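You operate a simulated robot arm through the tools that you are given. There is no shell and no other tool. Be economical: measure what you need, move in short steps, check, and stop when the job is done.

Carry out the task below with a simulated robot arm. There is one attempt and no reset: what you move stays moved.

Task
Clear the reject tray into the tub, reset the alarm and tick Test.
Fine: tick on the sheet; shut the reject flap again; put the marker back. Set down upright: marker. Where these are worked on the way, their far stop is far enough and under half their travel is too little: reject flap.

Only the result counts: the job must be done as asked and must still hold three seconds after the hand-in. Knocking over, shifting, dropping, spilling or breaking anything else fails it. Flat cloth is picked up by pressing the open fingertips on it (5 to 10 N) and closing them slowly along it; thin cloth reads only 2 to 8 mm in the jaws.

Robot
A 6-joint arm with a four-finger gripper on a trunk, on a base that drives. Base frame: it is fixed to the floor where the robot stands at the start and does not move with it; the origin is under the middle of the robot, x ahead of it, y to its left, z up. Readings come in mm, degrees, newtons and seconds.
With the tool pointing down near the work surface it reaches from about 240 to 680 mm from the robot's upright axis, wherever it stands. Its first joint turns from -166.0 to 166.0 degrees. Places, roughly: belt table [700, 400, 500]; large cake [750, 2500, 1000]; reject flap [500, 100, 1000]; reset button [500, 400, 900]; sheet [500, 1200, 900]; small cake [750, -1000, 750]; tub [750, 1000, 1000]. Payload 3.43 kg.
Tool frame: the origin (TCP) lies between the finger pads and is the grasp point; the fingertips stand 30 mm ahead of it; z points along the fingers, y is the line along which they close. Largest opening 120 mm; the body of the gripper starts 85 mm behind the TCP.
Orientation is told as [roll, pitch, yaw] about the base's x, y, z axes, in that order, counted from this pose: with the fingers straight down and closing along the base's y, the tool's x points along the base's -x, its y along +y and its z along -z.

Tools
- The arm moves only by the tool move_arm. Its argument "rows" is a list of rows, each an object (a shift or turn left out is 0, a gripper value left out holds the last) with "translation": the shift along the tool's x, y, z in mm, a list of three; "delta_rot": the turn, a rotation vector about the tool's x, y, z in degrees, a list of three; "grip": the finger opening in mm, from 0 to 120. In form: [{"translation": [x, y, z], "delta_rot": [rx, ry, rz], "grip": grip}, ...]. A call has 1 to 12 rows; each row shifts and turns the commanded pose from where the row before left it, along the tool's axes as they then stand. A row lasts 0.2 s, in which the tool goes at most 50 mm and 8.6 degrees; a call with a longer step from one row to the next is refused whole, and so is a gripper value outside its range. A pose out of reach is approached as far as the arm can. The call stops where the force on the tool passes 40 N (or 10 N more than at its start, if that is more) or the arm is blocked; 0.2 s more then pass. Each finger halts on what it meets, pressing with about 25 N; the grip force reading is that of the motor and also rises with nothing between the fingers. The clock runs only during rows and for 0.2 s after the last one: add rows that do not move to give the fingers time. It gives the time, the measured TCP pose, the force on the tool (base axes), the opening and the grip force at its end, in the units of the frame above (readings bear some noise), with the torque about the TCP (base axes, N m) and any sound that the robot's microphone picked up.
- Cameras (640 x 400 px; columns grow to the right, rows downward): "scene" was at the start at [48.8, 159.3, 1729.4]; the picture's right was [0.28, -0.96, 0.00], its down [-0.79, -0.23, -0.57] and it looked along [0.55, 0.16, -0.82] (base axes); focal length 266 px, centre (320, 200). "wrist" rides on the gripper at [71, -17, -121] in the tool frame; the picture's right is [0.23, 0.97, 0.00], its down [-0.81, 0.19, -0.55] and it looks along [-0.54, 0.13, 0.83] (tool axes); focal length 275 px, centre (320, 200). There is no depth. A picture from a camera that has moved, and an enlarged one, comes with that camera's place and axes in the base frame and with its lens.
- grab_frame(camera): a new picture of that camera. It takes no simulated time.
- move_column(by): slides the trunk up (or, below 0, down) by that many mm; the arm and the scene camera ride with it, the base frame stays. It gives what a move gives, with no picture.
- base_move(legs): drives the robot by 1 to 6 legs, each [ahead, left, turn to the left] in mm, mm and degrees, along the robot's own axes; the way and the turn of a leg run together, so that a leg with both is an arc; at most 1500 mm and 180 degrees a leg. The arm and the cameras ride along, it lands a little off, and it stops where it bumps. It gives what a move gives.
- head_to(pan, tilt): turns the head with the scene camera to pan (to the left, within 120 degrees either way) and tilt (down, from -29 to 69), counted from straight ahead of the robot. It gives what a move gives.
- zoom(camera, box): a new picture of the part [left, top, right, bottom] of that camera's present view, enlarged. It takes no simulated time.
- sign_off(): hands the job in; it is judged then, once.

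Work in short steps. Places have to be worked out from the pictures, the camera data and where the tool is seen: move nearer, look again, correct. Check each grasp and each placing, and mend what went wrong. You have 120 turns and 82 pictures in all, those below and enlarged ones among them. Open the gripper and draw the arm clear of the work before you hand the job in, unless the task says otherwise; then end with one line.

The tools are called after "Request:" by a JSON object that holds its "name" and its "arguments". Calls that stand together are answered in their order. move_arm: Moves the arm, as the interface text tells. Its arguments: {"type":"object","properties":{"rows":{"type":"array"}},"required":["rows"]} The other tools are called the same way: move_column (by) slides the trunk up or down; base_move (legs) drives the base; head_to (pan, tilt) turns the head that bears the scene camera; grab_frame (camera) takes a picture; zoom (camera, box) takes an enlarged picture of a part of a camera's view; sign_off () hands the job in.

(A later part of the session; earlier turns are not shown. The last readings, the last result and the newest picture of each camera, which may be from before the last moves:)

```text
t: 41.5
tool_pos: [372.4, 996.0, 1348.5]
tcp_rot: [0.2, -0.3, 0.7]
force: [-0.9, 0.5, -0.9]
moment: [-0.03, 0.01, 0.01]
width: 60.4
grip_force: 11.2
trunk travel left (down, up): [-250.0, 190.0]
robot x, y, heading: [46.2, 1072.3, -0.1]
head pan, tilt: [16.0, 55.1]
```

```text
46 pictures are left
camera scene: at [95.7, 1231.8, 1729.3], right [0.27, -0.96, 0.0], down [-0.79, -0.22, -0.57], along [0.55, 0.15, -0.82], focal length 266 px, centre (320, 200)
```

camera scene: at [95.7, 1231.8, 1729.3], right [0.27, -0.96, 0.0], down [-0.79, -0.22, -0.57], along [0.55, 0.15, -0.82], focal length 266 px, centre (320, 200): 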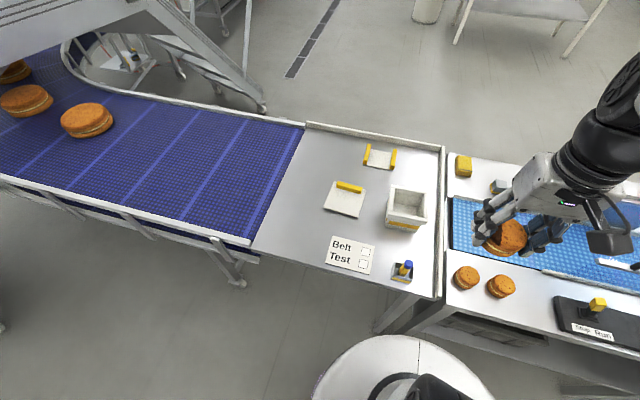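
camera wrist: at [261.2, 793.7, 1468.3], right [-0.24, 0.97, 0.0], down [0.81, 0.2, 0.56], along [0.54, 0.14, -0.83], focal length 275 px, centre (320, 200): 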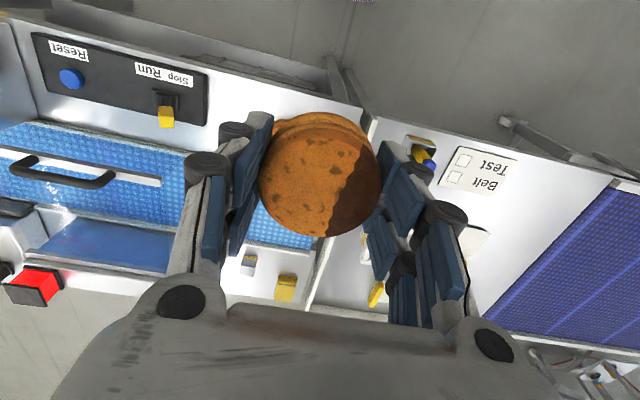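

I zoom on the tub and marker for precise bearings.

Request:
{"name": "zoom", "arguments": {"camera": "scene", "box": [310, 170, 450, 290]}}

```text
3.33 times, centred on (380, 230) of scene
camera zoom: at [95.7, 1231.8, 1729.3], right [0.27, -0.96, 0.0], down [-0.79, -0.22, -0.57], along [0.55, 0.15, -0.82], focal length 885 px, centre (120, 100)
```

zoom: 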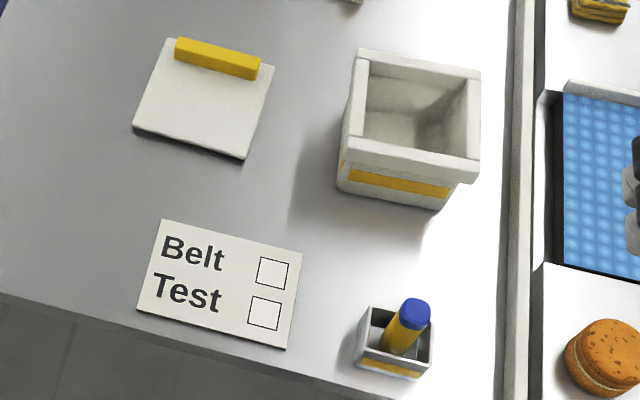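

The tub's inner opening is about 103 × 103 mm, centred at [667, 1076], rim z about 986. I move over it with the cake and pause above.

Request:
{"name": "move_arm", "arguments": {"rows": [{"translation": [-42, 11.5, 0]}, {"translation": [-42, 11.5, 0]}, {"translation": [-42, 11.5, 0]}, {"translation": [-42, 11.5, 0]}, {"translation": [-42, 11.5, 20]}, {"translation": [-42, 11.5, 20]}, {"translation": [-42, 11.5, 20]}, {"translation": [0, 0, 45]}, {"translation": [0, 0, 45]}, {"translation": [0, 0, 45]}, {"translation": [0, 0, 45]}, {}]}}

Request:
{"name": "grab_frame", "arguments": {"camera": "wrist"}}

Request:
{"name": "zoom", "arguments": {"camera": "scene", "box": [340, 140, 480, 260]}}

```text
t: 44.1
tool_pos: [663.8, 1080.9, 1108.4]
tcp_rot: [0.1, -0.3, 0.7]
force: [0.3, -0.4, -0.5]
moment: [0.04, -0.02, -0.03]
width: 60.4
grip_force: 10.9
trunk travel left (down, up): [-250.0, 190.0]
robot x, y, heading: [47.8, 1069.7, -0.1]
head pan, tilt: [16.0, 55.1]
```

```text
44 pictures are left
camera wrist: at [594.1, 1063.1, 1228.5], right [-0.24, 0.97, 0.0], down [0.81, 0.2, 0.56], along [0.54, 0.14, -0.83], focal length 275 px, centre (320, 200)
```

wrist: 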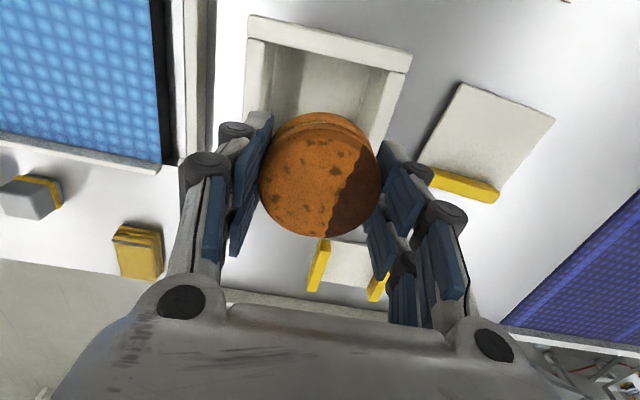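

```text
3.33 times, centred on (410, 200) of scene
camera zoom: at [94.5, 1230.5, 1729.5], right [0.27, -0.96, 0.0], down [-0.79, -0.22, -0.57], along [0.55, 0.15, -0.82], focal length 885 px, centre (20, 200)
```

zoom: 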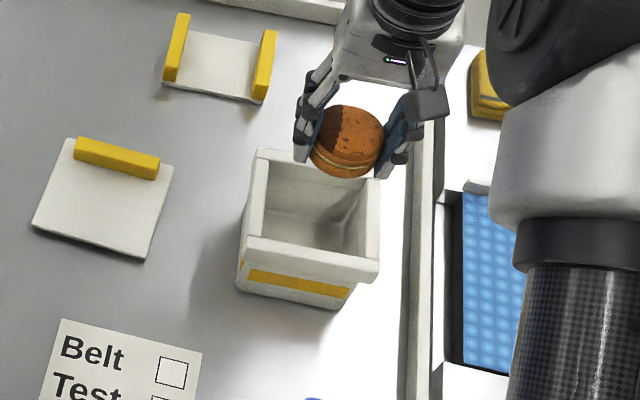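

I'm well aligned, within about 2 mm. I lower into the tub to TCP 970 and check the force.

Request:
{"name": "move_arm", "arguments": {"rows": [{"translation": [-2, -2, 38]}, {"translation": [0, 0, 40]}, {"translation": [0, 0, 20]}, {"translation": [0, 0, 20]}, {"translation": [0, 0, 20]}, {}]}}

Request:
{"name": "grab_frame", "arguments": {"camera": "wrist"}}

```text
t: 45.5
tool_pos: [668.4, 1079.9, 971.4]
tcp_rot: [0.2, -0.1, 0.7]
force: [-0.1, 0.1, -0.9]
moment: [-0.05, -0.01, 0.01]
width: 60.2
grip_force: 10.8
trunk travel left (down, up): [-250.0, 190.0]
robot x, y, heading: [44.4, 1069.5, -0.6]
head pan, tilt: [16.0, 55.1]
```

```text
42 pictures are left
camera wrist: at [598.0, 1061.4, 1091.9], right [-0.24, 0.97, 0.0], down [0.81, 0.2, 0.56], along [0.54, 0.14, -0.83], focal length 275 px, centre (320, 200)
```

wrist: 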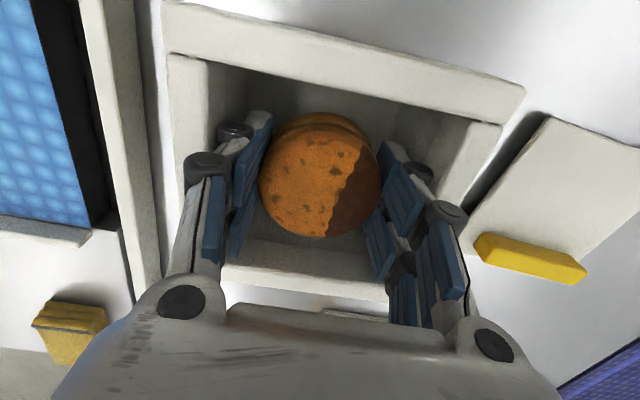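

Inside with no contact. I lower in 5 mm steps.

Request:
{"name": "move_arm", "arguments": {"rows": [{"translation": [0, 0, 6]}, {"translation": [0, 0, 6]}, {"translation": [0, 0, 6]}, {}]}}

```text
t: 46.5
tool_pos: [670.2, 1079.4, 952.9]
tcp_rot: [0.2, -0.1, 0.6]
force: [0.3, 0.6, -1.2]
moment: [0.03, 0.0, -0.01]
width: 60.4
grip_force: 10.9
trunk travel left (down, up): [-250.0, 190.0]
robot x, y, heading: [46.1, 1073.1, -0.2]
head pan, tilt: [16.0, 55.1]
```

Still free; a little lower.

Request:
{"name": "move_arm", "arguments": {"rows": [{"translation": [0, 0, 4]}, {"translation": [0, 0, 4]}, {"translation": [0, 0, 4]}, {}]}}

```text
t: 47.5
tool_pos: [667.6, 1079.8, 942.0]
tcp_rot: [0.2, -0.2, 0.8]
force: [-0.2, -0.3, -1.4]
moment: [0.02, -0.04, -0.01]
width: 60.2
grip_force: 10.7
trunk travel left (down, up): [-250.0, 190.0]
robot x, y, heading: [47.7, 1069.1, -0.4]
head pan, tilt: [16.0, 55.1]
```

Continuing down in small steps.

Request:
{"name": "move_arm", "arguments": {"rows": [{"translation": [0, 0, 3]}, {"translation": [0, 0, 3]}, {"translation": [0, 0, 3]}, {"translation": [0, 0, 3]}, {"translation": [0, 0, 3]}, {}]}}

```text
t: 48.9
tool_pos: [668.7, 1080.4, 924.9]
tcp_rot: [0.2, -0.1, 0.6]
force: [0.5, -0.2, -0.6]
moment: [0.01, -0.02, 0.03]
width: 60.3
grip_force: 10.7
trunk travel left (down, up): [-250.0, 190.0]
robot x, y, heading: [45.5, 1069.5, -0.3]
head pan, tilt: [16.0, 55.1]
```

Still no clear contact; I lower a few more millimetres.

Request:
{"name": "move_arm", "arguments": {"rows": [{"translation": [0, 0, 3]}, {"translation": [0, 0, 3]}, {"translation": [0, 0, 3]}, {}]}}

```text
t: 49.9
tool_pos: [669.3, 1079.7, 920.7]
tcp_rot: [0.2, -0.6, 0.6]
force: [-2.3, -4.2, 38.6]
moment: [-0.71, 0.62, -0.06]
width: 60.6
grip_force: 10.9
trunk travel left (down, up): [-250.0, 190.0]
robot x, y, heading: [44.8, 1071.7, -0.1]
head pan, tilt: [16.0, 55.1]
```

Contact on the tub floor. I back off 4 mm, open just to 76 mm and lift straight out.

Request:
{"name": "move_arm", "arguments": {"rows": [{"translation": [0, 0, -4]}, {"grip": 66}, {"grip": 72}, {"grip": 74}, {}, {"translation": [0, 0, -20]}, {"translation": [0, 0, -40]}, {"translation": [0, 0, -45]}, {"translation": [0, 0, -45]}, {"translation": [0, 0, -45]}, {}]}}

Request:
{"name": "grab_frame", "arguments": {"camera": "wrist"}}

Request:
{"name": "zoom", "arguments": {"camera": "scene", "box": [310, 170, 450, 290]}}

```text
t: 52.3
tool_pos: [667.1, 1079.8, 1116.7]
tcp_rot: [0.1, -0.1, 0.7]
force: [0.1, 0.6, -2.2]
moment: [-0.04, 0.0, 0.03]
width: 62.1
grip_force: 0.1
trunk travel left (down, up): [-250.0, 190.0]
robot x, y, heading: [44.9, 1071.9, -0.3]
head pan, tilt: [16.0, 55.1]
```

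```text
41 pictures are left
camera wrist: at [597.2, 1061.4, 1237.1], right [-0.24, 0.97, 0.0], down [0.81, 0.2, 0.55], along [0.54, 0.14, -0.83], focal length 275 px, centre (320, 200)
```

wrist: 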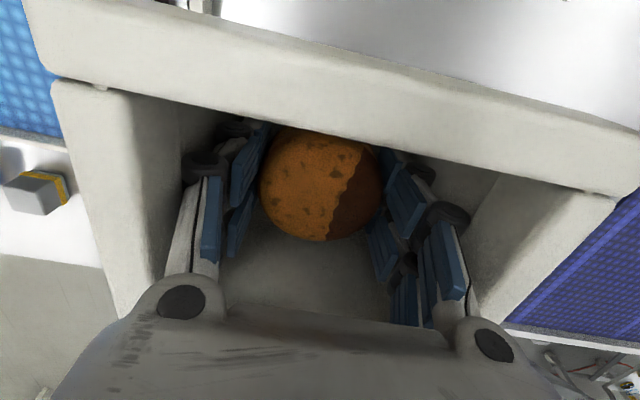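

```text
3.33 times, centred on (380, 230) of scene
camera zoom: at [96.3, 1230.5, 1729.3], right [0.27, -0.96, 0.0], down [-0.79, -0.22, -0.57], along [0.55, 0.15, -0.82], focal length 885 px, centre (120, 100)
```

zoom: 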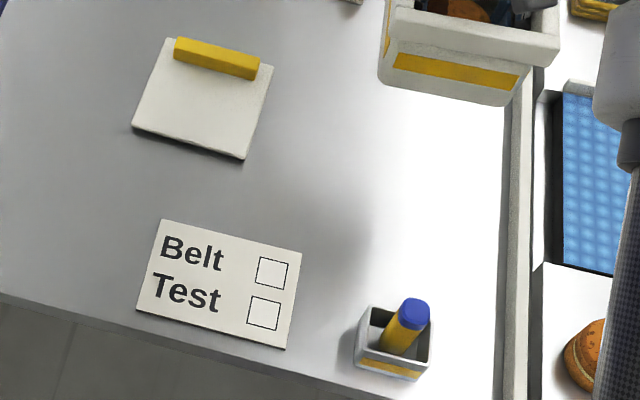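

The opened fingers are wedged against the tapered tub walls and have lifted the tub with them. I lower it straight back down by the same distance, gently.

Request:
{"name": "move_arm", "arguments": {"rows": [{"translation": [0, 0, 30]}, {"translation": [0, 0, 35]}, {"translation": [0, 0, 35]}, {"translation": [0, 0, 35]}, {"translation": [0, 0, 30]}, {"translation": [0, 0, 15]}, {"translation": [0, 0, 5]}, {"translation": [0, 0, 3]}, {}]}}

Request:
{"name": "zoom", "arguments": {"camera": "scene", "box": [310, 170, 450, 290]}}

```text
t: 54.3
tool_pos: [667.8, 1081.0, 928.5]
tcp_rot: [0.1, -0.2, 0.7]
force: [0.0, 0.3, -1.9]
moment: [-0.03, 0.0, -0.03]
width: 62.2
grip_force: 0.0
trunk travel left (down, up): [-250.0, 190.0]
robot x, y, heading: [42.4, 1069.6, -0.3]
head pan, tilt: [16.0, 55.1]
```

```text
3.33 times, centred on (380, 230) of scene
camera zoom: at [95.5, 1230.5, 1729.4], right [0.27, -0.96, 0.0], down [-0.79, -0.22, -0.57], along [0.55, 0.15, -0.82], focal length 885 px, centre (120, 100)
```

zoom: 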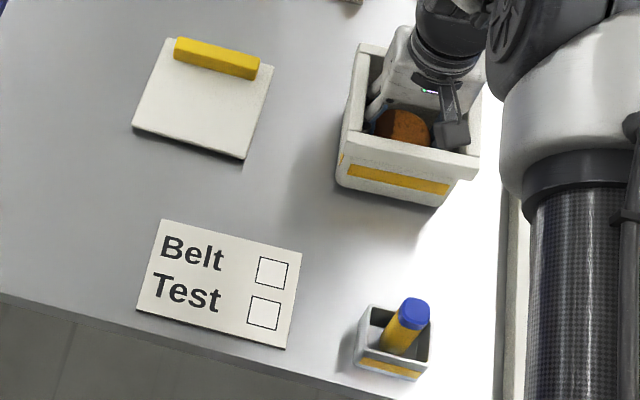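

The tub is back over its original spot, about 4 mm up. I lower until it touches.

Request:
{"name": "move_arm", "arguments": {"rows": [{"translation": [0, 0, 2]}, {"translation": [0, 0, 1]}, {"translation": [0, 0, 1]}, {}]}}

```text
t: 55.3
tool_pos: [667.8, 1079.9, 924.6]
tcp_rot: [0.3, -0.2, 0.6]
force: [-0.6, 0.3, -2.0]
moment: [0.0, 0.03, 0.02]
width: 62.4
grip_force: 0.1
trunk travel left (down, up): [-250.0, 190.0]
robot x, y, heading: [43.7, 1069.4, -0.2]
head pan, tilt: [16.0, 55.1]
```

Request:
{"name": "move_arm", "arguments": {"rows": [{"translation": [0, 0, 1.5]}, {"translation": [0, 0, 1]}, {}]}}

```text
t: 56.1
tool_pos: [668.7, 1079.6, 922.7]
tcp_rot: [0.3, -0.1, 0.7]
force: [0.3, -0.8, -0.4]
moment: [-0.09, 0.09, 0.01]
width: 62.3
grip_force: 0.0
trunk travel left (down, up): [-250.0, 190.0]
robot x, y, heading: [47.9, 1073.0, -0.1]
head pan, tilt: [16.0, 55.1]
```

The load is starting to transfer (−2.0 to −0.4 N). One more millimetre, then I set the fingers between wall and cake (61.4 mm) so they press neither.

Request:
{"name": "move_arm", "arguments": {"rows": [{"translation": [0, 0, 1]}, {}, {"grip": 61.4}, {}, {}]}}

```text
t: 57.3
tool_pos: [669.2, 1080.3, 921.5]
tcp_rot: [0.2, -0.1, 0.7]
force: [0.0, 1.3, 6.7]
moment: [-0.27, 0.07, 0.0]
width: 61.6
grip_force: 0.7
trunk travel left (down, up): [-250.0, 190.0]
robot x, y, heading: [46.4, 1068.8, -0.2]
head pan, tilt: [16.0, 55.1]
```

The tub is down. I lift 12 mm slowly with this setting and check.

Request:
{"name": "move_arm", "arguments": {"rows": [{"translation": [0, 0, -3]}, {"translation": [0, 0, -3]}, {"translation": [0, 0, -3]}, {"translation": [0, 0, -3]}, {"translation": [0, 0, -3], "grip": 62.5}, {}]}}

Request:
{"name": "grab_frame", "arguments": {"camera": "wrist"}}

Request:
{"name": "zoom", "arguments": {"camera": "scene", "box": [310, 170, 450, 290]}}

```text
t: 58.7
tool_pos: [668.6, 1080.4, 936.8]
tcp_rot: [0.2, -0.3, 0.7]
force: [-0.4, 0.0, -2.5]
moment: [-0.06, 0.02, 0.02]
width: 61.0
grip_force: 0.1
trunk travel left (down, up): [-250.0, 190.0]
robot x, y, heading: [44.8, 1069.4, -0.2]
head pan, tilt: [16.0, 55.1]
```

```text
38 pictures are left
camera wrist: at [598.2, 1062.0, 1055.9], right [-0.24, 0.97, 0.0], down [0.81, 0.2, 0.56], along [0.54, 0.14, -0.83], focal length 275 px, centre (320, 200)
```

wrist: 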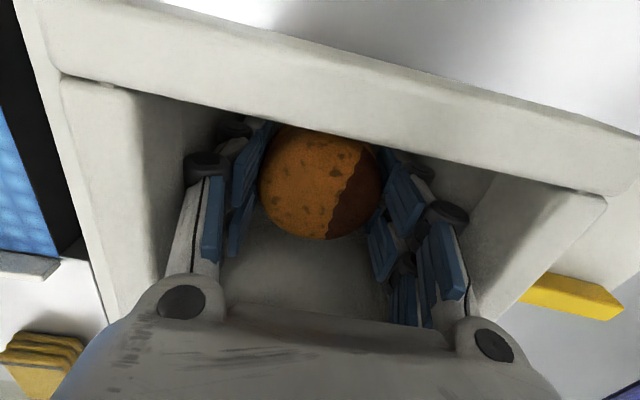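

```text
3.33 times, centred on (380, 230) of scene
camera zoom: at [95.6, 1230.5, 1729.4], right [0.27, -0.96, 0.0], down [-0.79, -0.22, -0.57], along [0.55, 0.15, -0.82], focal length 885 px, centre (120, 100)
```

zoom: 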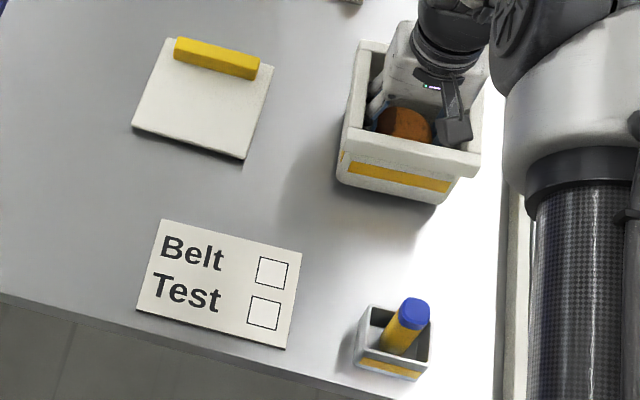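

The tub is again carried by the finger backs; there is too little room across. I set it back down, regrip the cake (freeing the walls), and will re-enter with the fingers on the tub's diagonal.

Request:
{"name": "move_arm", "arguments": {"rows": [{"translation": [0, 0, 4]}, {"translation": [0, 0, 4]}, {"translation": [0, 0, 3]}, {"translation": [0, 0, 2]}, {"translation": [0, 0, 1]}, {}]}}

```text
t: 60.1
tool_pos: [669.3, 1079.1, 922.9]
tcp_rot: [0.2, -0.2, 0.8]
force: [-1.6, 0.3, 2.3]
moment: [-0.05, 0.04, -0.04]
width: 61.4
grip_force: 0.1
trunk travel left (down, up): [-250.0, 190.0]
robot x, y, heading: [42.8, 1074.4, -0.2]
head pan, tilt: [16.0, 55.1]
```

Force +2.3 N shows the tub is resting on the table. I regrip the cake and lift slightly, checking that the tub stays.

Request:
{"name": "move_arm", "arguments": {"rows": [{"grip": 58}, {"grip": 50}, {"grip": 46}, {}, {"translation": [0, 0, -10]}, {"translation": [0, 0, -15]}, {}]}}

Request:
{"name": "zoom", "arguments": {"camera": "scene", "box": [310, 170, 450, 290]}}

```text
t: 61.7
tool_pos: [668.9, 1078.0, 947.4]
tcp_rot: [0.2, -0.2, 0.6]
force: [-0.9, 0.4, -1.3]
moment: [-0.02, 0.01, -0.04]
width: 60.5
grip_force: 11.2
trunk travel left (down, up): [-250.0, 190.0]
robot x, y, heading: [48.8, 1070.2, -0.4]
head pan, tilt: [16.0, 55.1]
```

```text
3.33 times, centred on (380, 230) of scene
camera zoom: at [95.5, 1230.6, 1729.4], right [0.27, -0.96, 0.0], down [-0.79, -0.22, -0.57], along [0.55, 0.15, -0.82], focal length 885 px, centre (120, 100)
```

zoom: 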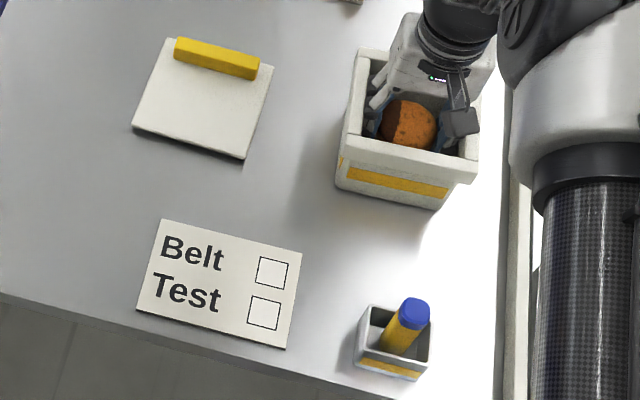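

The tub is back on its original spot, and only the cake came up. I lift out, yaw 45° so the fingers lie on the tub's diagonal, and look.

Request:
{"name": "move_arm", "arguments": {"rows": [{"translation": [0, 0, -40]}, {"translation": [0, 0, -45]}, {"translation": [0, 0, -20]}, {"delta_rot": [0, 0, 7.5]}, {"delta_rot": [0, 0, 7.5]}, {"delta_rot": [0, 0, 7.5]}, {"delta_rot": [0, 0, 7.5]}, {"delta_rot": [0, 0, 7.5]}, {"delta_rot": [0, 0, 7.5]}, {}]}}

Request:
{"name": "grab_frame", "arguments": {"camera": "wrist"}}

```text
t: 63.9
tool_pos: [669.0, 1078.9, 1052.1]
tcp_rot: [0.4, 0.0, -44.4]
force: [0.8, -0.3, -1.4]
moment: [0.0, 0.01, 0.01]
width: 60.3
grip_force: 11.1
trunk travel left (down, up): [-250.0, 190.0]
robot x, y, heading: [48.1, 1072.8, -0.2]
head pan, tilt: [16.0, 55.1]
```

```text
35 pictures are left
camera wrist: at [606.8, 1116.8, 1172.2], right [0.52, 0.86, 0.0], down [0.71, -0.43, 0.55], along [0.48, -0.28, -0.83], focal length 275 px, centre (320, 200)
```

wrist: 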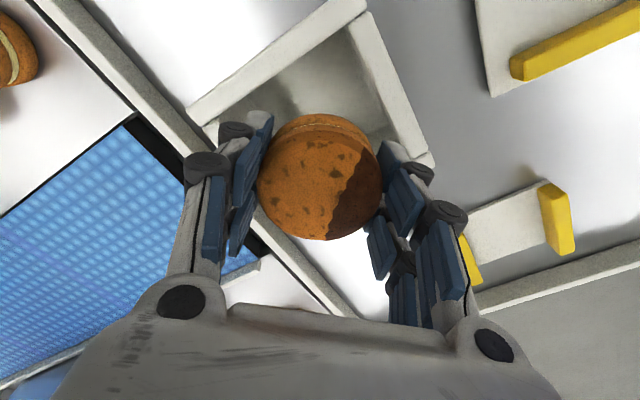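

The tub centre computes to [669, 1078.6], exactly under the TCP. I lower to just above the floor.

Request:
{"name": "move_arm", "arguments": {"rows": [{"translation": [0, 0, 30]}, {"translation": [0, 0, 30]}, {"translation": [0, 0, 30]}, {"translation": [0, 0, 20]}, {"translation": [0, 0, 10]}, {"translation": [0, 0, 5]}, {}]}}

Request:
{"name": "grab_frame", "arguments": {"camera": "wrist"}}

```text
t: 65.5
tool_pos: [667.7, 1079.0, 928.1]
tcp_rot: [0.4, 0.0, -44.3]
force: [-0.6, -0.4, -1.2]
moment: [0.02, -0.02, 0.01]
width: 60.4
grip_force: 11.3
trunk travel left (down, up): [-250.0, 190.0]
robot x, y, heading: [47.9, 1070.5, -0.3]
head pan, tilt: [16.0, 55.1]
```

```text
34 pictures are left
camera wrist: at [605.7, 1115.7, 1047.4], right [0.52, 0.86, 0.0], down [0.71, -0.43, 0.55], along [0.48, -0.28, -0.83], focal length 275 px, centre (320, 200)
```

wrist: 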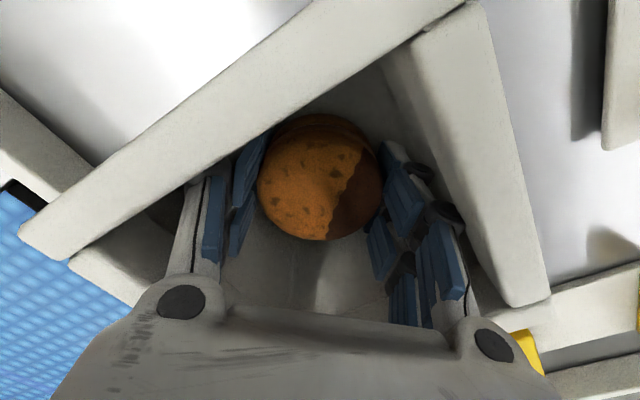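

I lower 3 mm more and open to 68 mm only, checking that the reading follows (no wall contact).

Request:
{"name": "move_arm", "arguments": {"rows": [{"translation": [0, 0, 3]}, {}, {"grip": 64}, {"grip": 68}, {}, {}]}}

```text
t: 66.9
tool_pos: [667.8, 1079.0, 925.4]
tcp_rot: [0.3, 0.0, -44.3]
force: [-0.2, 0.0, 0.3]
moment: [0.02, -0.02, -0.03]
width: 67.7
grip_force: 0.0
trunk travel left (down, up): [-250.0, 190.0]
robot x, y, heading: [46.6, 1070.4, -0.4]
head pan, tilt: [16.0, 55.1]
```

The fingers opened freely to 67.7 mm with no force. I lift slowly 25 mm and check the picture.

Request:
{"name": "move_arm", "arguments": {"rows": [{"translation": [0, 0, -6]}, {"translation": [0, 0, -8]}, {"translation": [0, 0, -12]}, {"translation": [0, 0, -15]}, {}]}}

Request:
{"name": "zoom", "arguments": {"camera": "scene", "box": [310, 170, 450, 290]}}

```text
t: 68.1
tool_pos: [669.1, 1079.6, 966.0]
tcp_rot: [0.4, 0.0, -44.4]
force: [-0.1, 0.5, 0.4]
moment: [-0.01, -0.02, 0.02]
width: 68.1
grip_force: 0.1
trunk travel left (down, up): [-250.0, 190.0]
robot x, y, heading: [46.4, 1069.7, -0.2]
head pan, tilt: [16.0, 55.1]
```

```text
3.33 times, centred on (380, 230) of scene
camera zoom: at [95.5, 1230.5, 1729.4], right [0.27, -0.96, 0.0], down [-0.79, -0.22, -0.57], along [0.55, 0.15, -0.82], focal length 885 px, centre (120, 100)
```

zoom: 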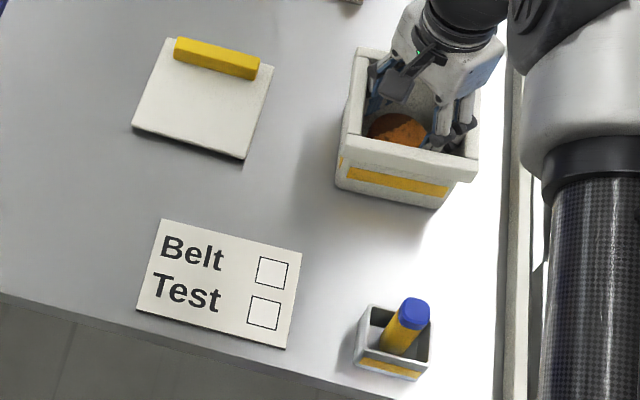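

Cake is left in the tub and the tub stands undisturbed. I lift clear, yaw back to zero and move over the marker (top at about [448, 1057, 985]).

Request:
{"name": "move_arm", "arguments": {"rows": [{"translation": [0, 0, -45]}, {"translation": [0, 0, -45]}, {"translation": [0, 0, -45]}, {"translation": [0, 0, -30]}, {"delta_rot": [0, 0, -8.5]}, {"delta_rot": [0, 0, -8.5]}, {"delta_rot": [0, 0, -8.5]}, {"delta_rot": [0, 0, -8.5]}, {"delta_rot": [0, 0, -8.5]}, {"delta_rot": [0, 0, -2]}]}}

Request:
{"name": "move_arm", "arguments": {"rows": [{"translation": [45, -4, 0], "grip": 60}, {"translation": [45, -4, 0]}, {"translation": [45, -4, 0]}, {"translation": [45, -4, 0]}, {"translation": [40, -4, 0]}, {"translation": [0, 0, 25]}, {}]}}

Request:
{"name": "grab_frame", "arguments": {"camera": "wrist"}}

Request:
{"name": "grab_frame", "arguments": {"camera": "scene"}}

```text
t: 70.3
tool_pos: [667.8, 1079.8, 1130.9]
tcp_rot: [0.2, -0.2, 0.2]
force: [0.1, -0.3, 0.8]
moment: [-0.02, -0.05, 0.01]
width: 68.2
grip_force: 0.0
trunk travel left (down, up): [-250.0, 190.0]
robot x, y, heading: [47.6, 1072.0, -0.4]
head pan, tilt: [16.0, 55.1]
```

```text
t: 71.9
tool_pos: [445.9, 1055.4, 1104.3]
tcp_rot: [0.1, -0.2, 0.2]
force: [-0.6, 0.3, 0.4]
moment: [-0.01, -0.02, 0.02]
width: 60.1
grip_force: 0.0
trunk travel left (down, up): [-250.0, 190.0]
robot x, y, heading: [50.4, 1073.2, -0.3]
head pan, tilt: [16.0, 55.1]
```

```text
32 pictures are left
camera wrist: at [374.7, 1038.2, 1224.6], right [-0.23, 0.97, 0.0], down [0.81, 0.19, 0.56], along [0.54, 0.13, -0.83], focal length 275 px, centre (320, 200)
```

wrist: 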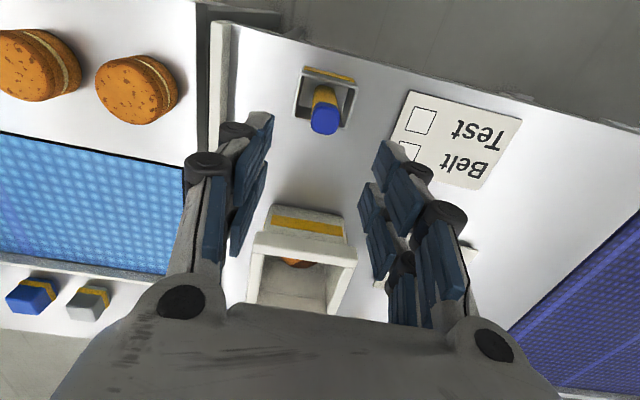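

```text
31 pictures are left
camera scene: at [93.9, 1230.5, 1729.5], right [0.27, -0.96, 0.0], down [-0.79, -0.22, -0.57], along [0.55, 0.15, -0.82], focal length 266 px, centre (320, 200)
```

scene: 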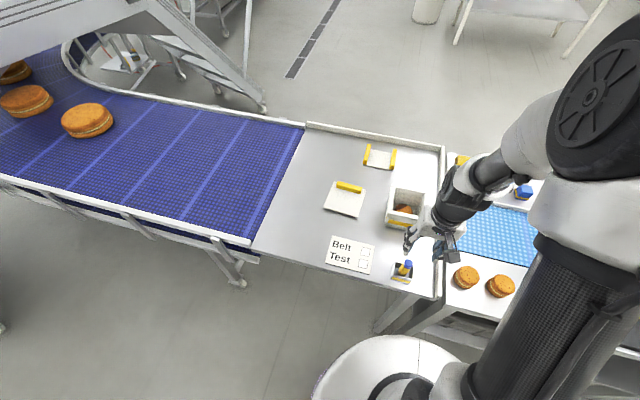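

I zoom on the marker to see its tilt and which end is the tip.

Request:
{"name": "zoom", "arguments": {"camera": "wrist", "box": [270, 50, 430, 170]}}

```text
3.33 times, centred on (350, 110) of wrist
camera zoom: at [374.7, 1038.2, 1224.6], right [-0.23, 0.97, 0.0], down [0.81, 0.19, 0.56], along [0.54, 0.13, -0.83], focal length 918 px, centre (220, 500)
```

zoom: 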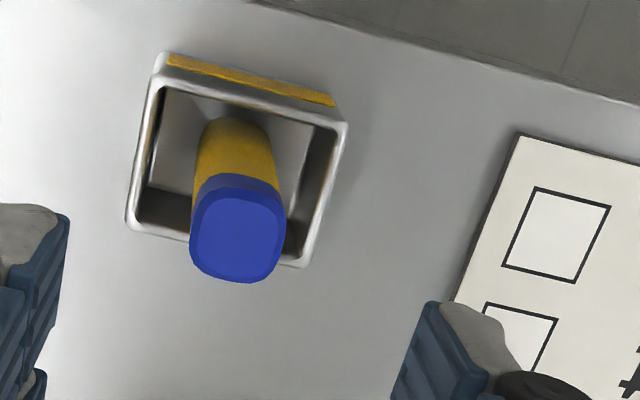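

The marker stands vertical (its edges converge to the nadir point), with its top at about [448, 1059, 985]. The Test box is near [450, 1181]. I descend and grasp the marker's upper part.

Request:
{"name": "move_arm", "arguments": {"rows": [{"translation": [-2, 3.5, 40], "grip": 56}, {"translation": [0, 0, 40]}, {"translation": [0, 0, 30]}, {"translation": [0, 0, 20]}, {"translation": [0, 0, 10]}, {}]}}

Request:
{"name": "grab_frame", "arguments": {"camera": "wrist"}}

```text
t: 73.3
tool_pos: [450.5, 1063.1, 965.6]
tcp_rot: [0.2, -0.1, 0.2]
force: [-0.5, -0.2, 1.0]
moment: [-0.02, 0.0, 0.01]
width: 55.9
grip_force: 0.1
trunk travel left (down, up): [-250.0, 190.0]
robot x, y, heading: [46.5, 1070.1, -0.4]
head pan, tilt: [16.0, 55.1]
```

```text
29 pictures are left
camera wrist: at [379.8, 1045.1, 1085.3], right [-0.23, 0.97, 0.0], down [0.81, 0.19, 0.56], along [0.54, 0.13, -0.83], focal length 275 px, centre (320, 200)
```

wrist: 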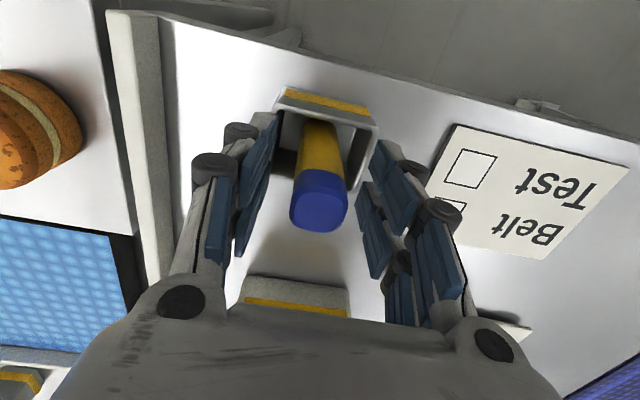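

The marker sits centred between the fingers within 2–3 mm. I correct that and close on it.

Request:
{"name": "move_arm", "arguments": {"rows": [{"translation": [2.5, -1.5, 0], "grip": 46}, {"grip": 38}, {"grip": 32}, {"grip": 28}, {"grip": 24}, {"grip": 20}, {"grip": 15}, {}, {}]}}

Request:
{"name": "grab_frame", "arguments": {"camera": "wrist"}}

```text
t: 75.3
tool_pos: [445.6, 1060.1, 964.9]
tcp_rot: [0.2, -0.2, 0.2]
force: [-0.4, -0.3, 0.6]
moment: [-0.01, 0.0, -0.05]
width: 23.5
grip_force: 25.4
trunk travel left (down, up): [-250.0, 190.0]
robot x, y, heading: [49.1, 1069.8, -0.4]
head pan, tilt: [16.0, 55.1]
```

```text
28 pictures are left
camera wrist: at [377.2, 1043.1, 1084.4], right [-0.23, 0.97, 0.0], down [0.81, 0.19, 0.56], along [0.54, 0.13, -0.83], focal length 275 px, centre (320, 200)
```

wrist: 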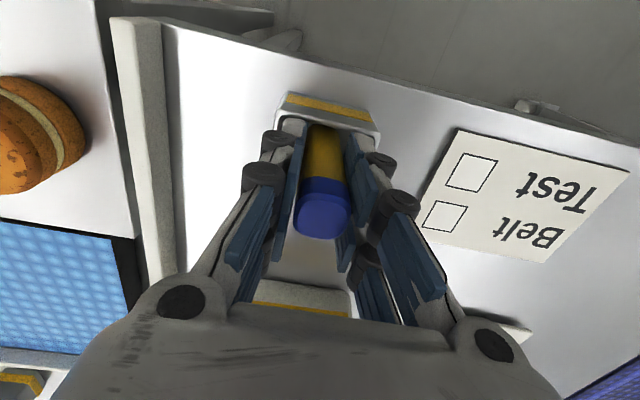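

The marker is held (23.5 mm). I lift it 90 mm and check that the holder stays and what the lower end looks like.

Request:
{"name": "move_arm", "arguments": {"rows": [{"translation": [0, 0, -10]}, {"translation": [0, 0, -20]}, {"translation": [0, 0, -30]}, {"translation": [0, 0, -35]}, {"translation": [0, 0, -35]}, {}]}}

Request:
{"name": "zoom", "arguments": {"camera": "scene", "box": [310, 170, 450, 290]}}

Request:
{"name": "grab_frame", "arguments": {"camera": "wrist"}}

```text
t: 76.7
tool_pos: [447.9, 1059.0, 1093.4]
tcp_rot: [0.2, -0.1, 0.3]
force: [0.2, 0.4, -0.9]
moment: [0.01, 0.0, -0.01]
width: 23.4
grip_force: 25.4
trunk travel left (down, up): [-250.0, 190.0]
robot x, y, heading: [45.4, 1071.3, -0.2]
head pan, tilt: [16.0, 55.1]
```

```text
3.33 times, centred on (380, 230) of scene
camera zoom: at [96.1, 1230.5, 1729.3], right [0.27, -0.96, 0.0], down [-0.79, -0.22, -0.57], along [0.55, 0.15, -0.82], focal length 885 px, centre (120, 100)
```

zoom: 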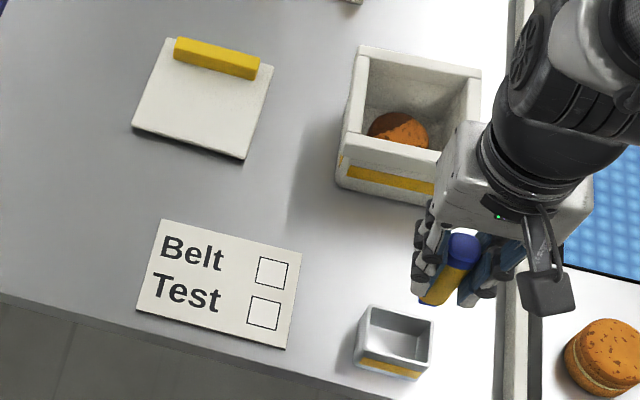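

```text
26 pictures are left
camera wrist: at [376.7, 1042.3, 1213.4], right [-0.23, 0.97, 0.0], down [0.81, 0.19, 0.56], along [0.54, 0.13, -0.83], focal length 275 px, centre (320, 200)
```

wrist: 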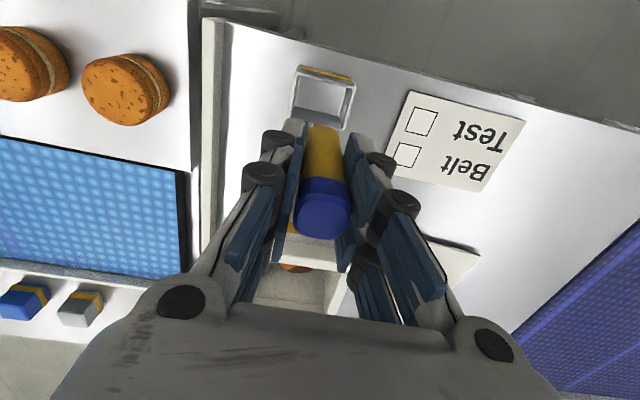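

The holder and cake are in order. The wrist camera puts the Test box centre at about [450, 1185]. I carry the marker there and hover with the tip some 25 mm above the sheet.

Request:
{"name": "move_arm", "arguments": {"rows": [{"translation": [0, 42, 0]}, {"translation": [-1, 42, 0]}, {"translation": [-1, 42, 0]}, {"translation": [0, 0, 40]}, {"translation": [0, 0, 40]}, {"translation": [0, 0, 20]}, {}]}}

Request:
{"name": "zoom", "arguments": {"camera": "scene", "box": [320, 200, 420, 290]}}

Request:
{"name": "grab_frame", "arguments": {"camera": "wrist"}}

```text
t: 78.3
tool_pos: [451.4, 1186.4, 994.2]
tcp_rot: [0.2, -0.2, 0.2]
force: [-0.7, -0.3, 0.0]
moment: [-0.01, 0.01, 0.0]
width: 23.3
grip_force: 25.4
trunk travel left (down, up): [-250.0, 190.0]
robot x, y, heading: [44.9, 1076.7, -0.1]
head pan, tilt: [16.0, 55.1]
```

```text
4.44 times, centred on (370, 245) of scene
camera zoom: at [95.1, 1230.8, 1729.4], right [0.27, -0.96, 0.0], down [-0.79, -0.22, -0.57], along [0.55, 0.15, -0.82], focal length 1180 px, centre (98, 0)
```

zoom: 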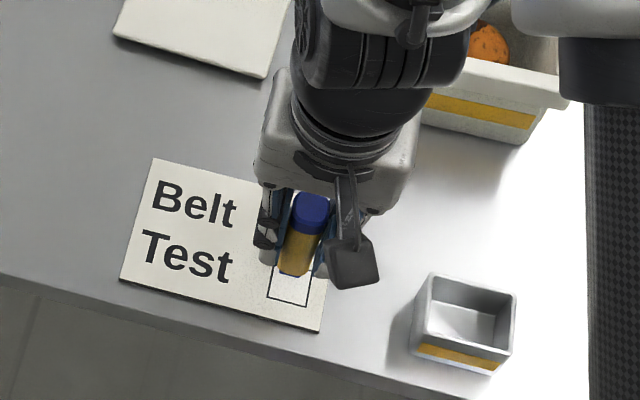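

```text
24 pictures are left
camera wrist: at [380.3, 1168.5, 1114.6], right [-0.23, 0.97, 0.0], down [0.81, 0.19, 0.56], along [0.54, 0.13, -0.83], focal length 275 px, centre (320, 200)
```

wrist: 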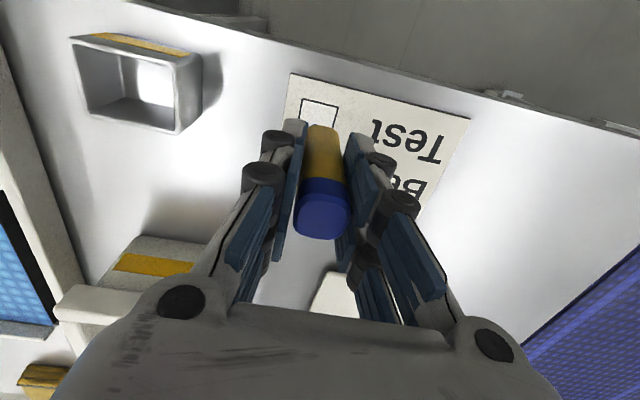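

Tip and box agree within a few mm; the box centre is about [449, 1183]. I move to the tick's start (upper left of the V) and descend slowly to find the paper.

Request:
{"name": "move_arm", "arguments": {"rows": [{"translation": [2, 3, 10]}, {"translation": [0, 0, 6]}, {"translation": [0, 0, 3]}, {}]}}

Request:
{"name": "zoom", "arguments": {"camera": "scene", "box": [335, 225, 405, 285]}}

```text
t: 79.3
tool_pos: [448.2, 1190.2, 975.9]
tcp_rot: [0.1, -0.2, 0.3]
force: [0.1, 0.0, -0.6]
moment: [-0.01, -0.02, 0.04]
width: 23.5
grip_force: 24.9
trunk travel left (down, up): [-250.0, 190.0]
robot x, y, heading: [43.2, 1071.3, -0.4]
head pan, tilt: [16.0, 55.1]
```

```text
6.67 times, centred on (370, 255) of scene
camera zoom: at [95.3, 1230.5, 1729.4], right [0.27, -0.96, 0.0], down [-0.79, -0.22, -0.57], along [0.55, 0.15, -0.82], focal length 1770 px, centre (-13, -167)
```

zoom: 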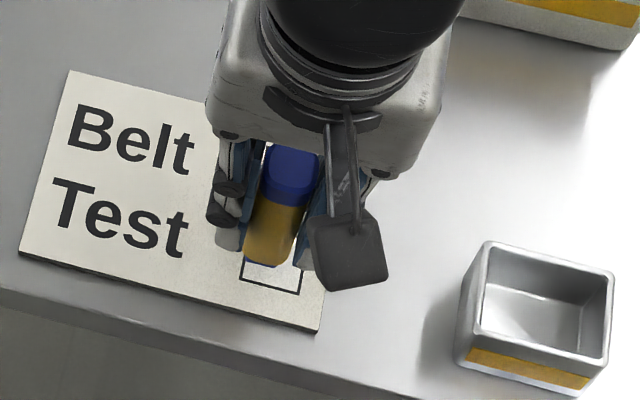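

Now slow 2 mm steps to the paper.

Request:
{"name": "move_arm", "arguments": {"rows": [{"translation": [0, 0, 2]}, {"translation": [0, 0, 2]}, {"translation": [0, 0, 2]}, {}]}}

```text
t: 80.3
tool_pos: [447.7, 1189.0, 970.0]
tcp_rot: [0.2, -0.2, 0.2]
force: [0.7, 0.7, -1.1]
moment: [-0.02, 0.02, -0.04]
width: 23.5
grip_force: 24.8
trunk travel left (down, up): [-250.0, 190.0]
robot x, y, heading: [44.5, 1072.4, -0.4]
head pan, tilt: [16.0, 55.1]
```

No contact yet; the marker rested in its holder at 965, so the paper should be at around 961–964. Continuing.

Request:
{"name": "move_arm", "arguments": {"rows": [{"translation": [0, 0, 2]}, {"translation": [0, 0, 2]}, {}]}}

```text
t: 81.1
tool_pos: [447.9, 1189.8, 966.1]
tcp_rot: [0.2, -0.2, 0.1]
force: [0.2, 0.0, -0.5]
moment: [0.01, 0.02, 0.02]
width: 23.4
grip_force: 24.4
trunk travel left (down, up): [-250.0, 190.0]
robot x, y, heading: [48.9, 1072.3, -0.2]
head pan, tilt: [16.0, 55.1]
```

Request:
{"name": "move_arm", "arguments": {"rows": [{"translation": [0, 0, 1.5]}, {"translation": [0, 0, 1]}, {}]}}

```text
t: 81.9
tool_pos: [447.0, 1189.3, 964.4]
tcp_rot: [0.2, -0.2, 0.2]
force: [0.1, 0.4, 20.9]
moment: [0.01, 0.04, 0.0]
width: 24.0
grip_force: 24.9
trunk travel left (down, up): [-250.0, 190.0]
robot x, y, heading: [47.1, 1068.1, -0.4]
head pan, tilt: [16.0, 55.1]
```

Contact at about 21 N. I ease up 0.7 mm and draw the short stroke, then the long one, inside the box.

Request:
{"name": "move_arm", "arguments": {"rows": [{"translation": [0, 0, -0.7]}, {"translation": [2, -1.7, 0]}, {"translation": [2, -1.7, 0]}, {"translation": [2, -1.6, 0]}, {}]}}

```text
t: 83.1
tool_pos: [441.2, 1185.8, 963.3]
tcp_rot: [0.2, -0.2, 0.3]
force: [1.0, 1.0, 3.2]
moment: [0.03, -0.08, -0.01]
width: 23.7
grip_force: 24.8
trunk travel left (down, up): [-250.0, 190.0]
robot x, y, heading: [42.9, 1073.0, -0.3]
head pan, tilt: [16.0, 55.1]
```

Force is 3 N, good writing contact. Now the long stroke.

Request:
{"name": "move_arm", "arguments": {"rows": [{"translation": [-2.2, -1.5, 0.1]}, {"translation": [-2.2, -1.5, 0]}, {"translation": [-2.2, -1.5, 0.1]}, {"translation": [-2.2, -1.5, 0]}, {"translation": [-2.2, -1.5, 0]}, {"translation": [-2.2, -1.5, 0]}, {}]}}

```text
t: 84.7
tool_pos: [453.8, 1175.8, 965.2]
tcp_rot: [0.1, -0.1, 0.2]
force: [-0.5, -0.1, 4.4]
moment: [-0.01, 0.06, 0.0]
width: 23.5
grip_force: 24.7
trunk travel left (down, up): [-250.0, 190.0]
robot x, y, heading: [45.5, 1068.4, -0.4]
head pan, tilt: [16.0, 55.1]
```

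Contact held (4 N). I lift 80 mm, move back toward the holder, and inspect the sheet.

Request:
{"name": "move_arm", "arguments": {"rows": [{"translation": [0, 0, -20]}, {"translation": [0, 0, -30]}, {"translation": [0, 0, -31]}, {"translation": [2.4, -40, 0]}, {"translation": [2.4, -40, 0]}, {"translation": [2.4, -35, 0]}, {}]}}

Request:
{"name": "zoom", "arguments": {"camera": "scene", "box": [335, 225, 405, 285]}}

Request:
{"name": "grab_frame", "arguments": {"camera": "wrist"}}

```text
t: 86.3
tool_pos: [450.4, 1061.4, 1044.5]
tcp_rot: [0.3, -0.2, 0.2]
force: [-0.3, -0.1, 0.0]
moment: [0.02, -0.01, 0.0]
width: 23.8
grip_force: 24.6
trunk travel left (down, up): [-250.0, 190.0]
robot x, y, heading: [44.9, 1073.3, -0.2]
head pan, tilt: [16.0, 55.1]
```

```text
6.67 times, centred on (370, 255) of scene
camera zoom: at [95.2, 1231.6, 1729.3], right [0.27, -0.96, 0.0], down [-0.79, -0.22, -0.57], along [0.55, 0.15, -0.82], focal length 1770 px, centre (-13, -167)
```

zoom: 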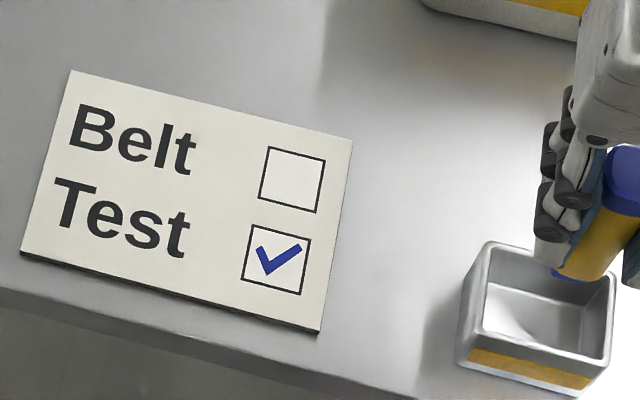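

```text
21 pictures are left
camera wrist: at [377.7, 1044.2, 1165.3], right [-0.23, 0.97, 0.0], down [0.81, 0.19, 0.56], along [0.54, 0.13, -0.83], focal length 275 px, centre (320, 200)
```

wrist: 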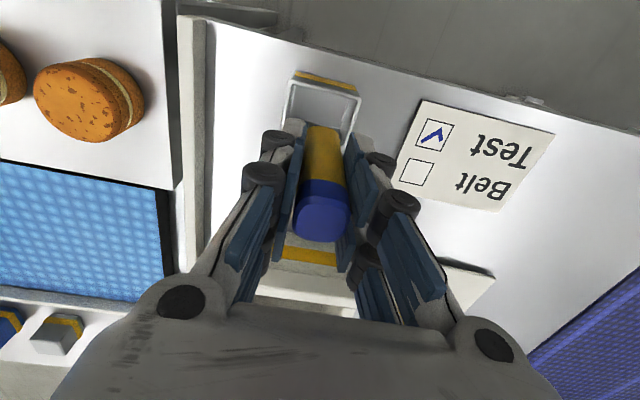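

A clean tick sits inside the Test box. I lower the marker back into its holder at the position it came from.

Request:
{"name": "move_arm", "arguments": {"rows": [{"translation": [0, 0, 30]}, {"translation": [0, 0, 25]}, {"translation": [0, 0, 15]}, {"translation": [0, 0, 6]}, {"translation": [0, 0, 1.5]}, {"translation": [0, 0, 1]}, {}]}}

```text
t: 87.9
tool_pos: [448.6, 1060.6, 966.6]
tcp_rot: [0.2, -0.2, 0.2]
force: [-0.2, -0.6, -0.5]
moment: [-0.01, -0.03, 0.01]
width: 23.6
grip_force: 24.5
trunk travel left (down, up): [-250.0, 190.0]
robot x, y, heading: [40.1, 1071.4, -0.2]
head pan, tilt: [16.0, 55.1]
```

Request:
{"name": "move_arm", "arguments": {"rows": [{"translation": [0, 0, 1]}, {"translation": [0, 0, 0.7]}, {}]}}

```text
t: 88.7
tool_pos: [448.0, 1060.6, 963.6]
tcp_rot: [0.3, -0.2, 0.2]
force: [-0.4, 0.9, -0.1]
moment: [0.02, -0.01, -0.04]
width: 23.6
grip_force: 24.8
trunk travel left (down, up): [-250.0, 190.0]
robot x, y, heading: [48.6, 1070.3, -0.1]
head pan, tilt: [16.0, 55.1]
```

Request:
{"name": "move_arm", "arguments": {"rows": [{"translation": [0, 0, 0.7]}, {"translation": [0, 0, 0.7]}, {}]}}

```text
t: 89.5
tool_pos: [448.0, 1061.5, 962.5]
tcp_rot: [0.2, -0.1, 0.2]
force: [0.6, -0.6, -0.5]
moment: [0.01, -0.01, 0.0]
width: 23.3
grip_force: 25.1
trunk travel left (down, up): [-250.0, 190.0]
robot x, y, heading: [45.4, 1071.6, -0.4]
head pan, tilt: [16.0, 55.1]
```

Not yet on the floor; continuing in small steps.

Request:
{"name": "move_arm", "arguments": {"rows": [{"translation": [0, 0, 1]}, {"translation": [0, 0, 1]}, {}]}}

```text
t: 90.3
tool_pos: [448.1, 1060.0, 962.4]
tcp_rot: [0.2, -0.4, 0.1]
force: [-0.8, 4.8, 36.8]
moment: [-0.06, 0.67, 0.02]
width: 23.6
grip_force: 25.2
trunk travel left (down, up): [-250.0, 190.0]
robot x, y, heading: [45.2, 1069.5, -0.1]
head pan, tilt: [16.0, 55.1]
```

Contact, but the moment suggests an off-centre touch about 18 mm toward the robot. I back off 2 mm and look before releasing.

Request:
{"name": "move_arm", "arguments": {"rows": [{"translation": [0, 0, -1.5]}, {}]}}

Request:
{"name": "zoom", "arguments": {"camera": "scene", "box": [365, 235, 435, 295]}}

Request:
{"name": "zoom", "arguments": {"camera": "wrist", "box": [230, 60, 430, 260]}}

```text
t: 90.9
tool_pos: [446.9, 1060.8, 961.9]
tcp_rot: [0.2, -0.3, 0.2]
force: [-0.4, 7.1, 20.3]
moment: [0.11, 0.14, -0.13]
width: 23.4
grip_force: 24.7
trunk travel left (down, up): [-250.0, 190.0]
robot x, y, heading: [47.2, 1072.2, 0.1]
head pan, tilt: [16.0, 55.1]
```

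```text
6.67 times, centred on (400, 265) of scene
camera zoom: at [94.0, 1231.6, 1729.3], right [0.27, -0.96, 0.0], down [-0.79, -0.22, -0.57], along [0.55, 0.15, -0.82], focal length 1770 px, centre (-213, -233)
```

zoom: 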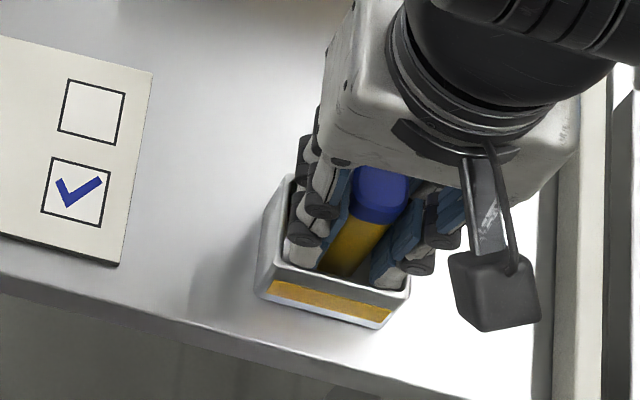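

```text
2.00 times, centred on (330, 160) of wrist
camera zoom: at [377.2, 1043.3, 1082.6], right [-0.23, 0.97, 0.0], down [0.81, 0.19, 0.56], along [0.54, 0.13, -0.83], focal length 551 px, centre (300, 280)
```

zoom: 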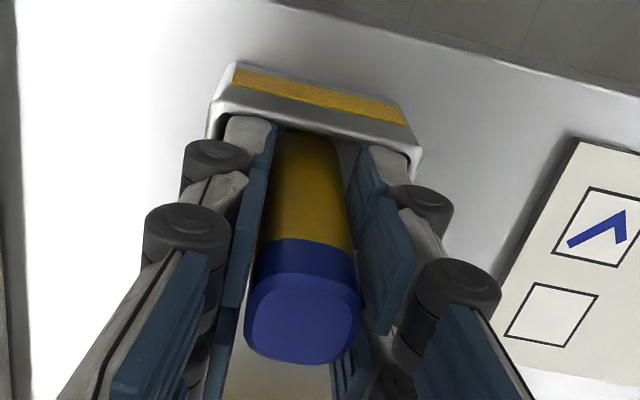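

The marker sits in the holder with its bottom on the floor and the fingers just above/inside the rim. I ease 1 mm, open to 34 mm, then rise and look.

Request:
{"name": "move_arm", "arguments": {"rows": [{"translation": [0, 0, -0.8]}, {}, {"grip": 26}, {"grip": 29}, {"grip": 33}, {}]}}

```text
t: 92.3
tool_pos: [447.8, 1060.4, 962.3]
tcp_rot: [0.2, -0.2, 0.2]
force: [-0.1, 0.3, 0.9]
moment: [0.02, -0.02, 0.0]
width: 33.2
grip_force: 0.0
trunk travel left (down, up): [-250.0, 190.0]
robot x, y, heading: [46.9, 1073.2, -0.2]
head pan, tilt: [16.0, 55.1]
```

Request:
{"name": "move_arm", "arguments": {"rows": [{"translation": [0, 0, -15]}, {"translation": [0, 0, -25]}, {"translation": [0, 0, -40]}, {"translation": [0, 0, -45]}, {"translation": [0, 0, -45]}, {}]}}

Request:
{"name": "zoom", "arguments": {"camera": "scene", "box": [330, 170, 450, 290]}}

Request:
{"name": "zoom", "arguments": {"camera": "wrist", "box": [240, 30, 440, 170]}}

```text
t: 93.7
tool_pos: [448.2, 1060.5, 1133.5]
tcp_rot: [0.3, -0.1, 0.2]
force: [0.3, -1.0, -1.0]
moment: [-0.03, 0.03, 0.03]
width: 33.0
grip_force: 0.1
trunk travel left (down, up): [-250.0, 190.0]
robot x, y, heading: [45.0, 1070.0, -0.2]
head pan, tilt: [16.0, 55.1]
```

```text
3.33 times, centred on (390, 230) of scene
camera zoom: at [96.5, 1230.6, 1729.3], right [0.27, -0.96, 0.0], down [-0.79, -0.22, -0.57], along [0.55, 0.15, -0.82], focal length 885 px, centre (87, 100)
```

zoom: 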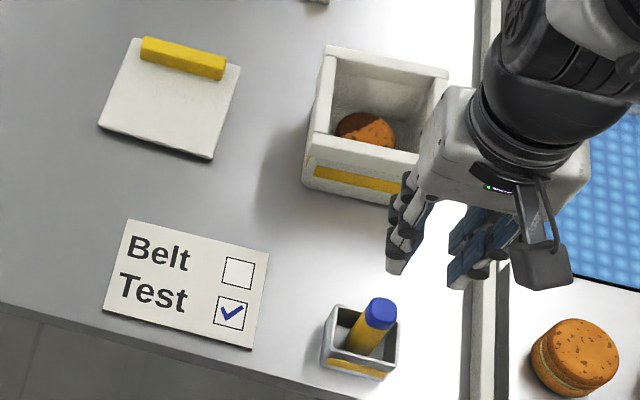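

```text
2.86 times, centred on (340, 100) of wrist
camera zoom: at [376.4, 1042.3, 1253.8], right [-0.23, 0.97, 0.0], down [0.81, 0.19, 0.55], along [0.54, 0.13, -0.83], focal length 786 px, centre (263, 486)
```

zoom: 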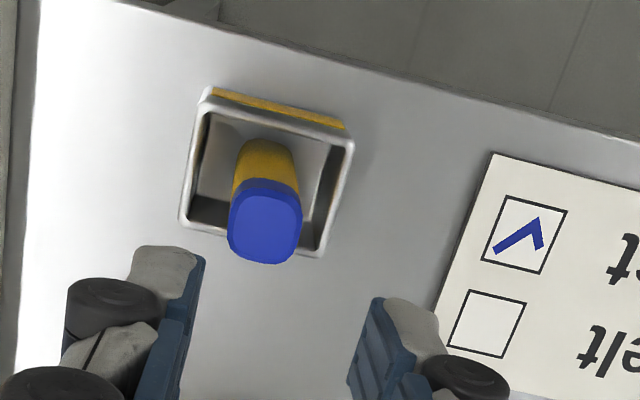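

The marker stands upright in its holder, the tick is in place and the cake is in the tub. I raise and retract the arm, then drive back to the starting place.

Request:
{"name": "move_arm", "arguments": {"rows": [{"translation": [10, 20, -45]}, {"translation": [15, 20, -40]}, {"translation": [15, 20, -40]}, {"translation": [15, 20, -40]}, {"translation": [15, 20, -40]}, {}]}}

Request:
{"name": "base_move", "arguments": {"legs": [[-45, -1070, 0]]}}

Request:
{"name": "grab_frame", "arguments": {"camera": "wrist"}}

```text
refused: row 1 steps farther than a row can; nothing moved
```

```text
t: 99.2
tool_pos: [386.7, -8.9, 1133.3]
tcp_rot: [0.2, -0.1, -1.0]
force: [0.3, 0.3, 0.4]
moment: [0.05, -0.01, 0.01]
width: 33.0
grip_force: 0.0
trunk travel left (down, up): [-250.0, 190.0]
robot x, y, heading: [-14.1, 10.4, -1.4]
head pan, tilt: [16.0, 55.1]
```

```text
16 pictures are left
camera wrist: at [314.6, -25.0, 1253.7], right [-0.21, 0.98, 0.0], down [0.81, 0.18, 0.56], along [0.54, 0.12, -0.83], focal length 275 px, centre (320, 200)
```

wrist: 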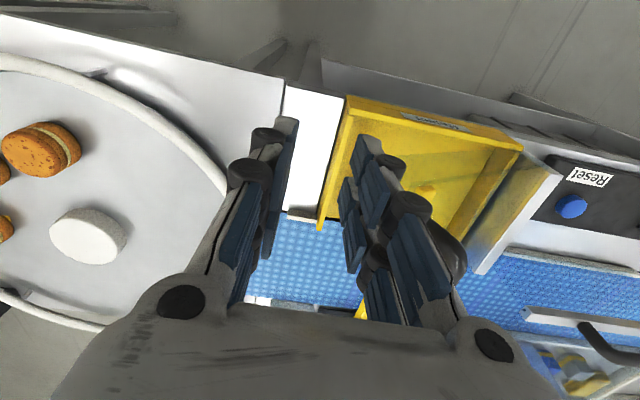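

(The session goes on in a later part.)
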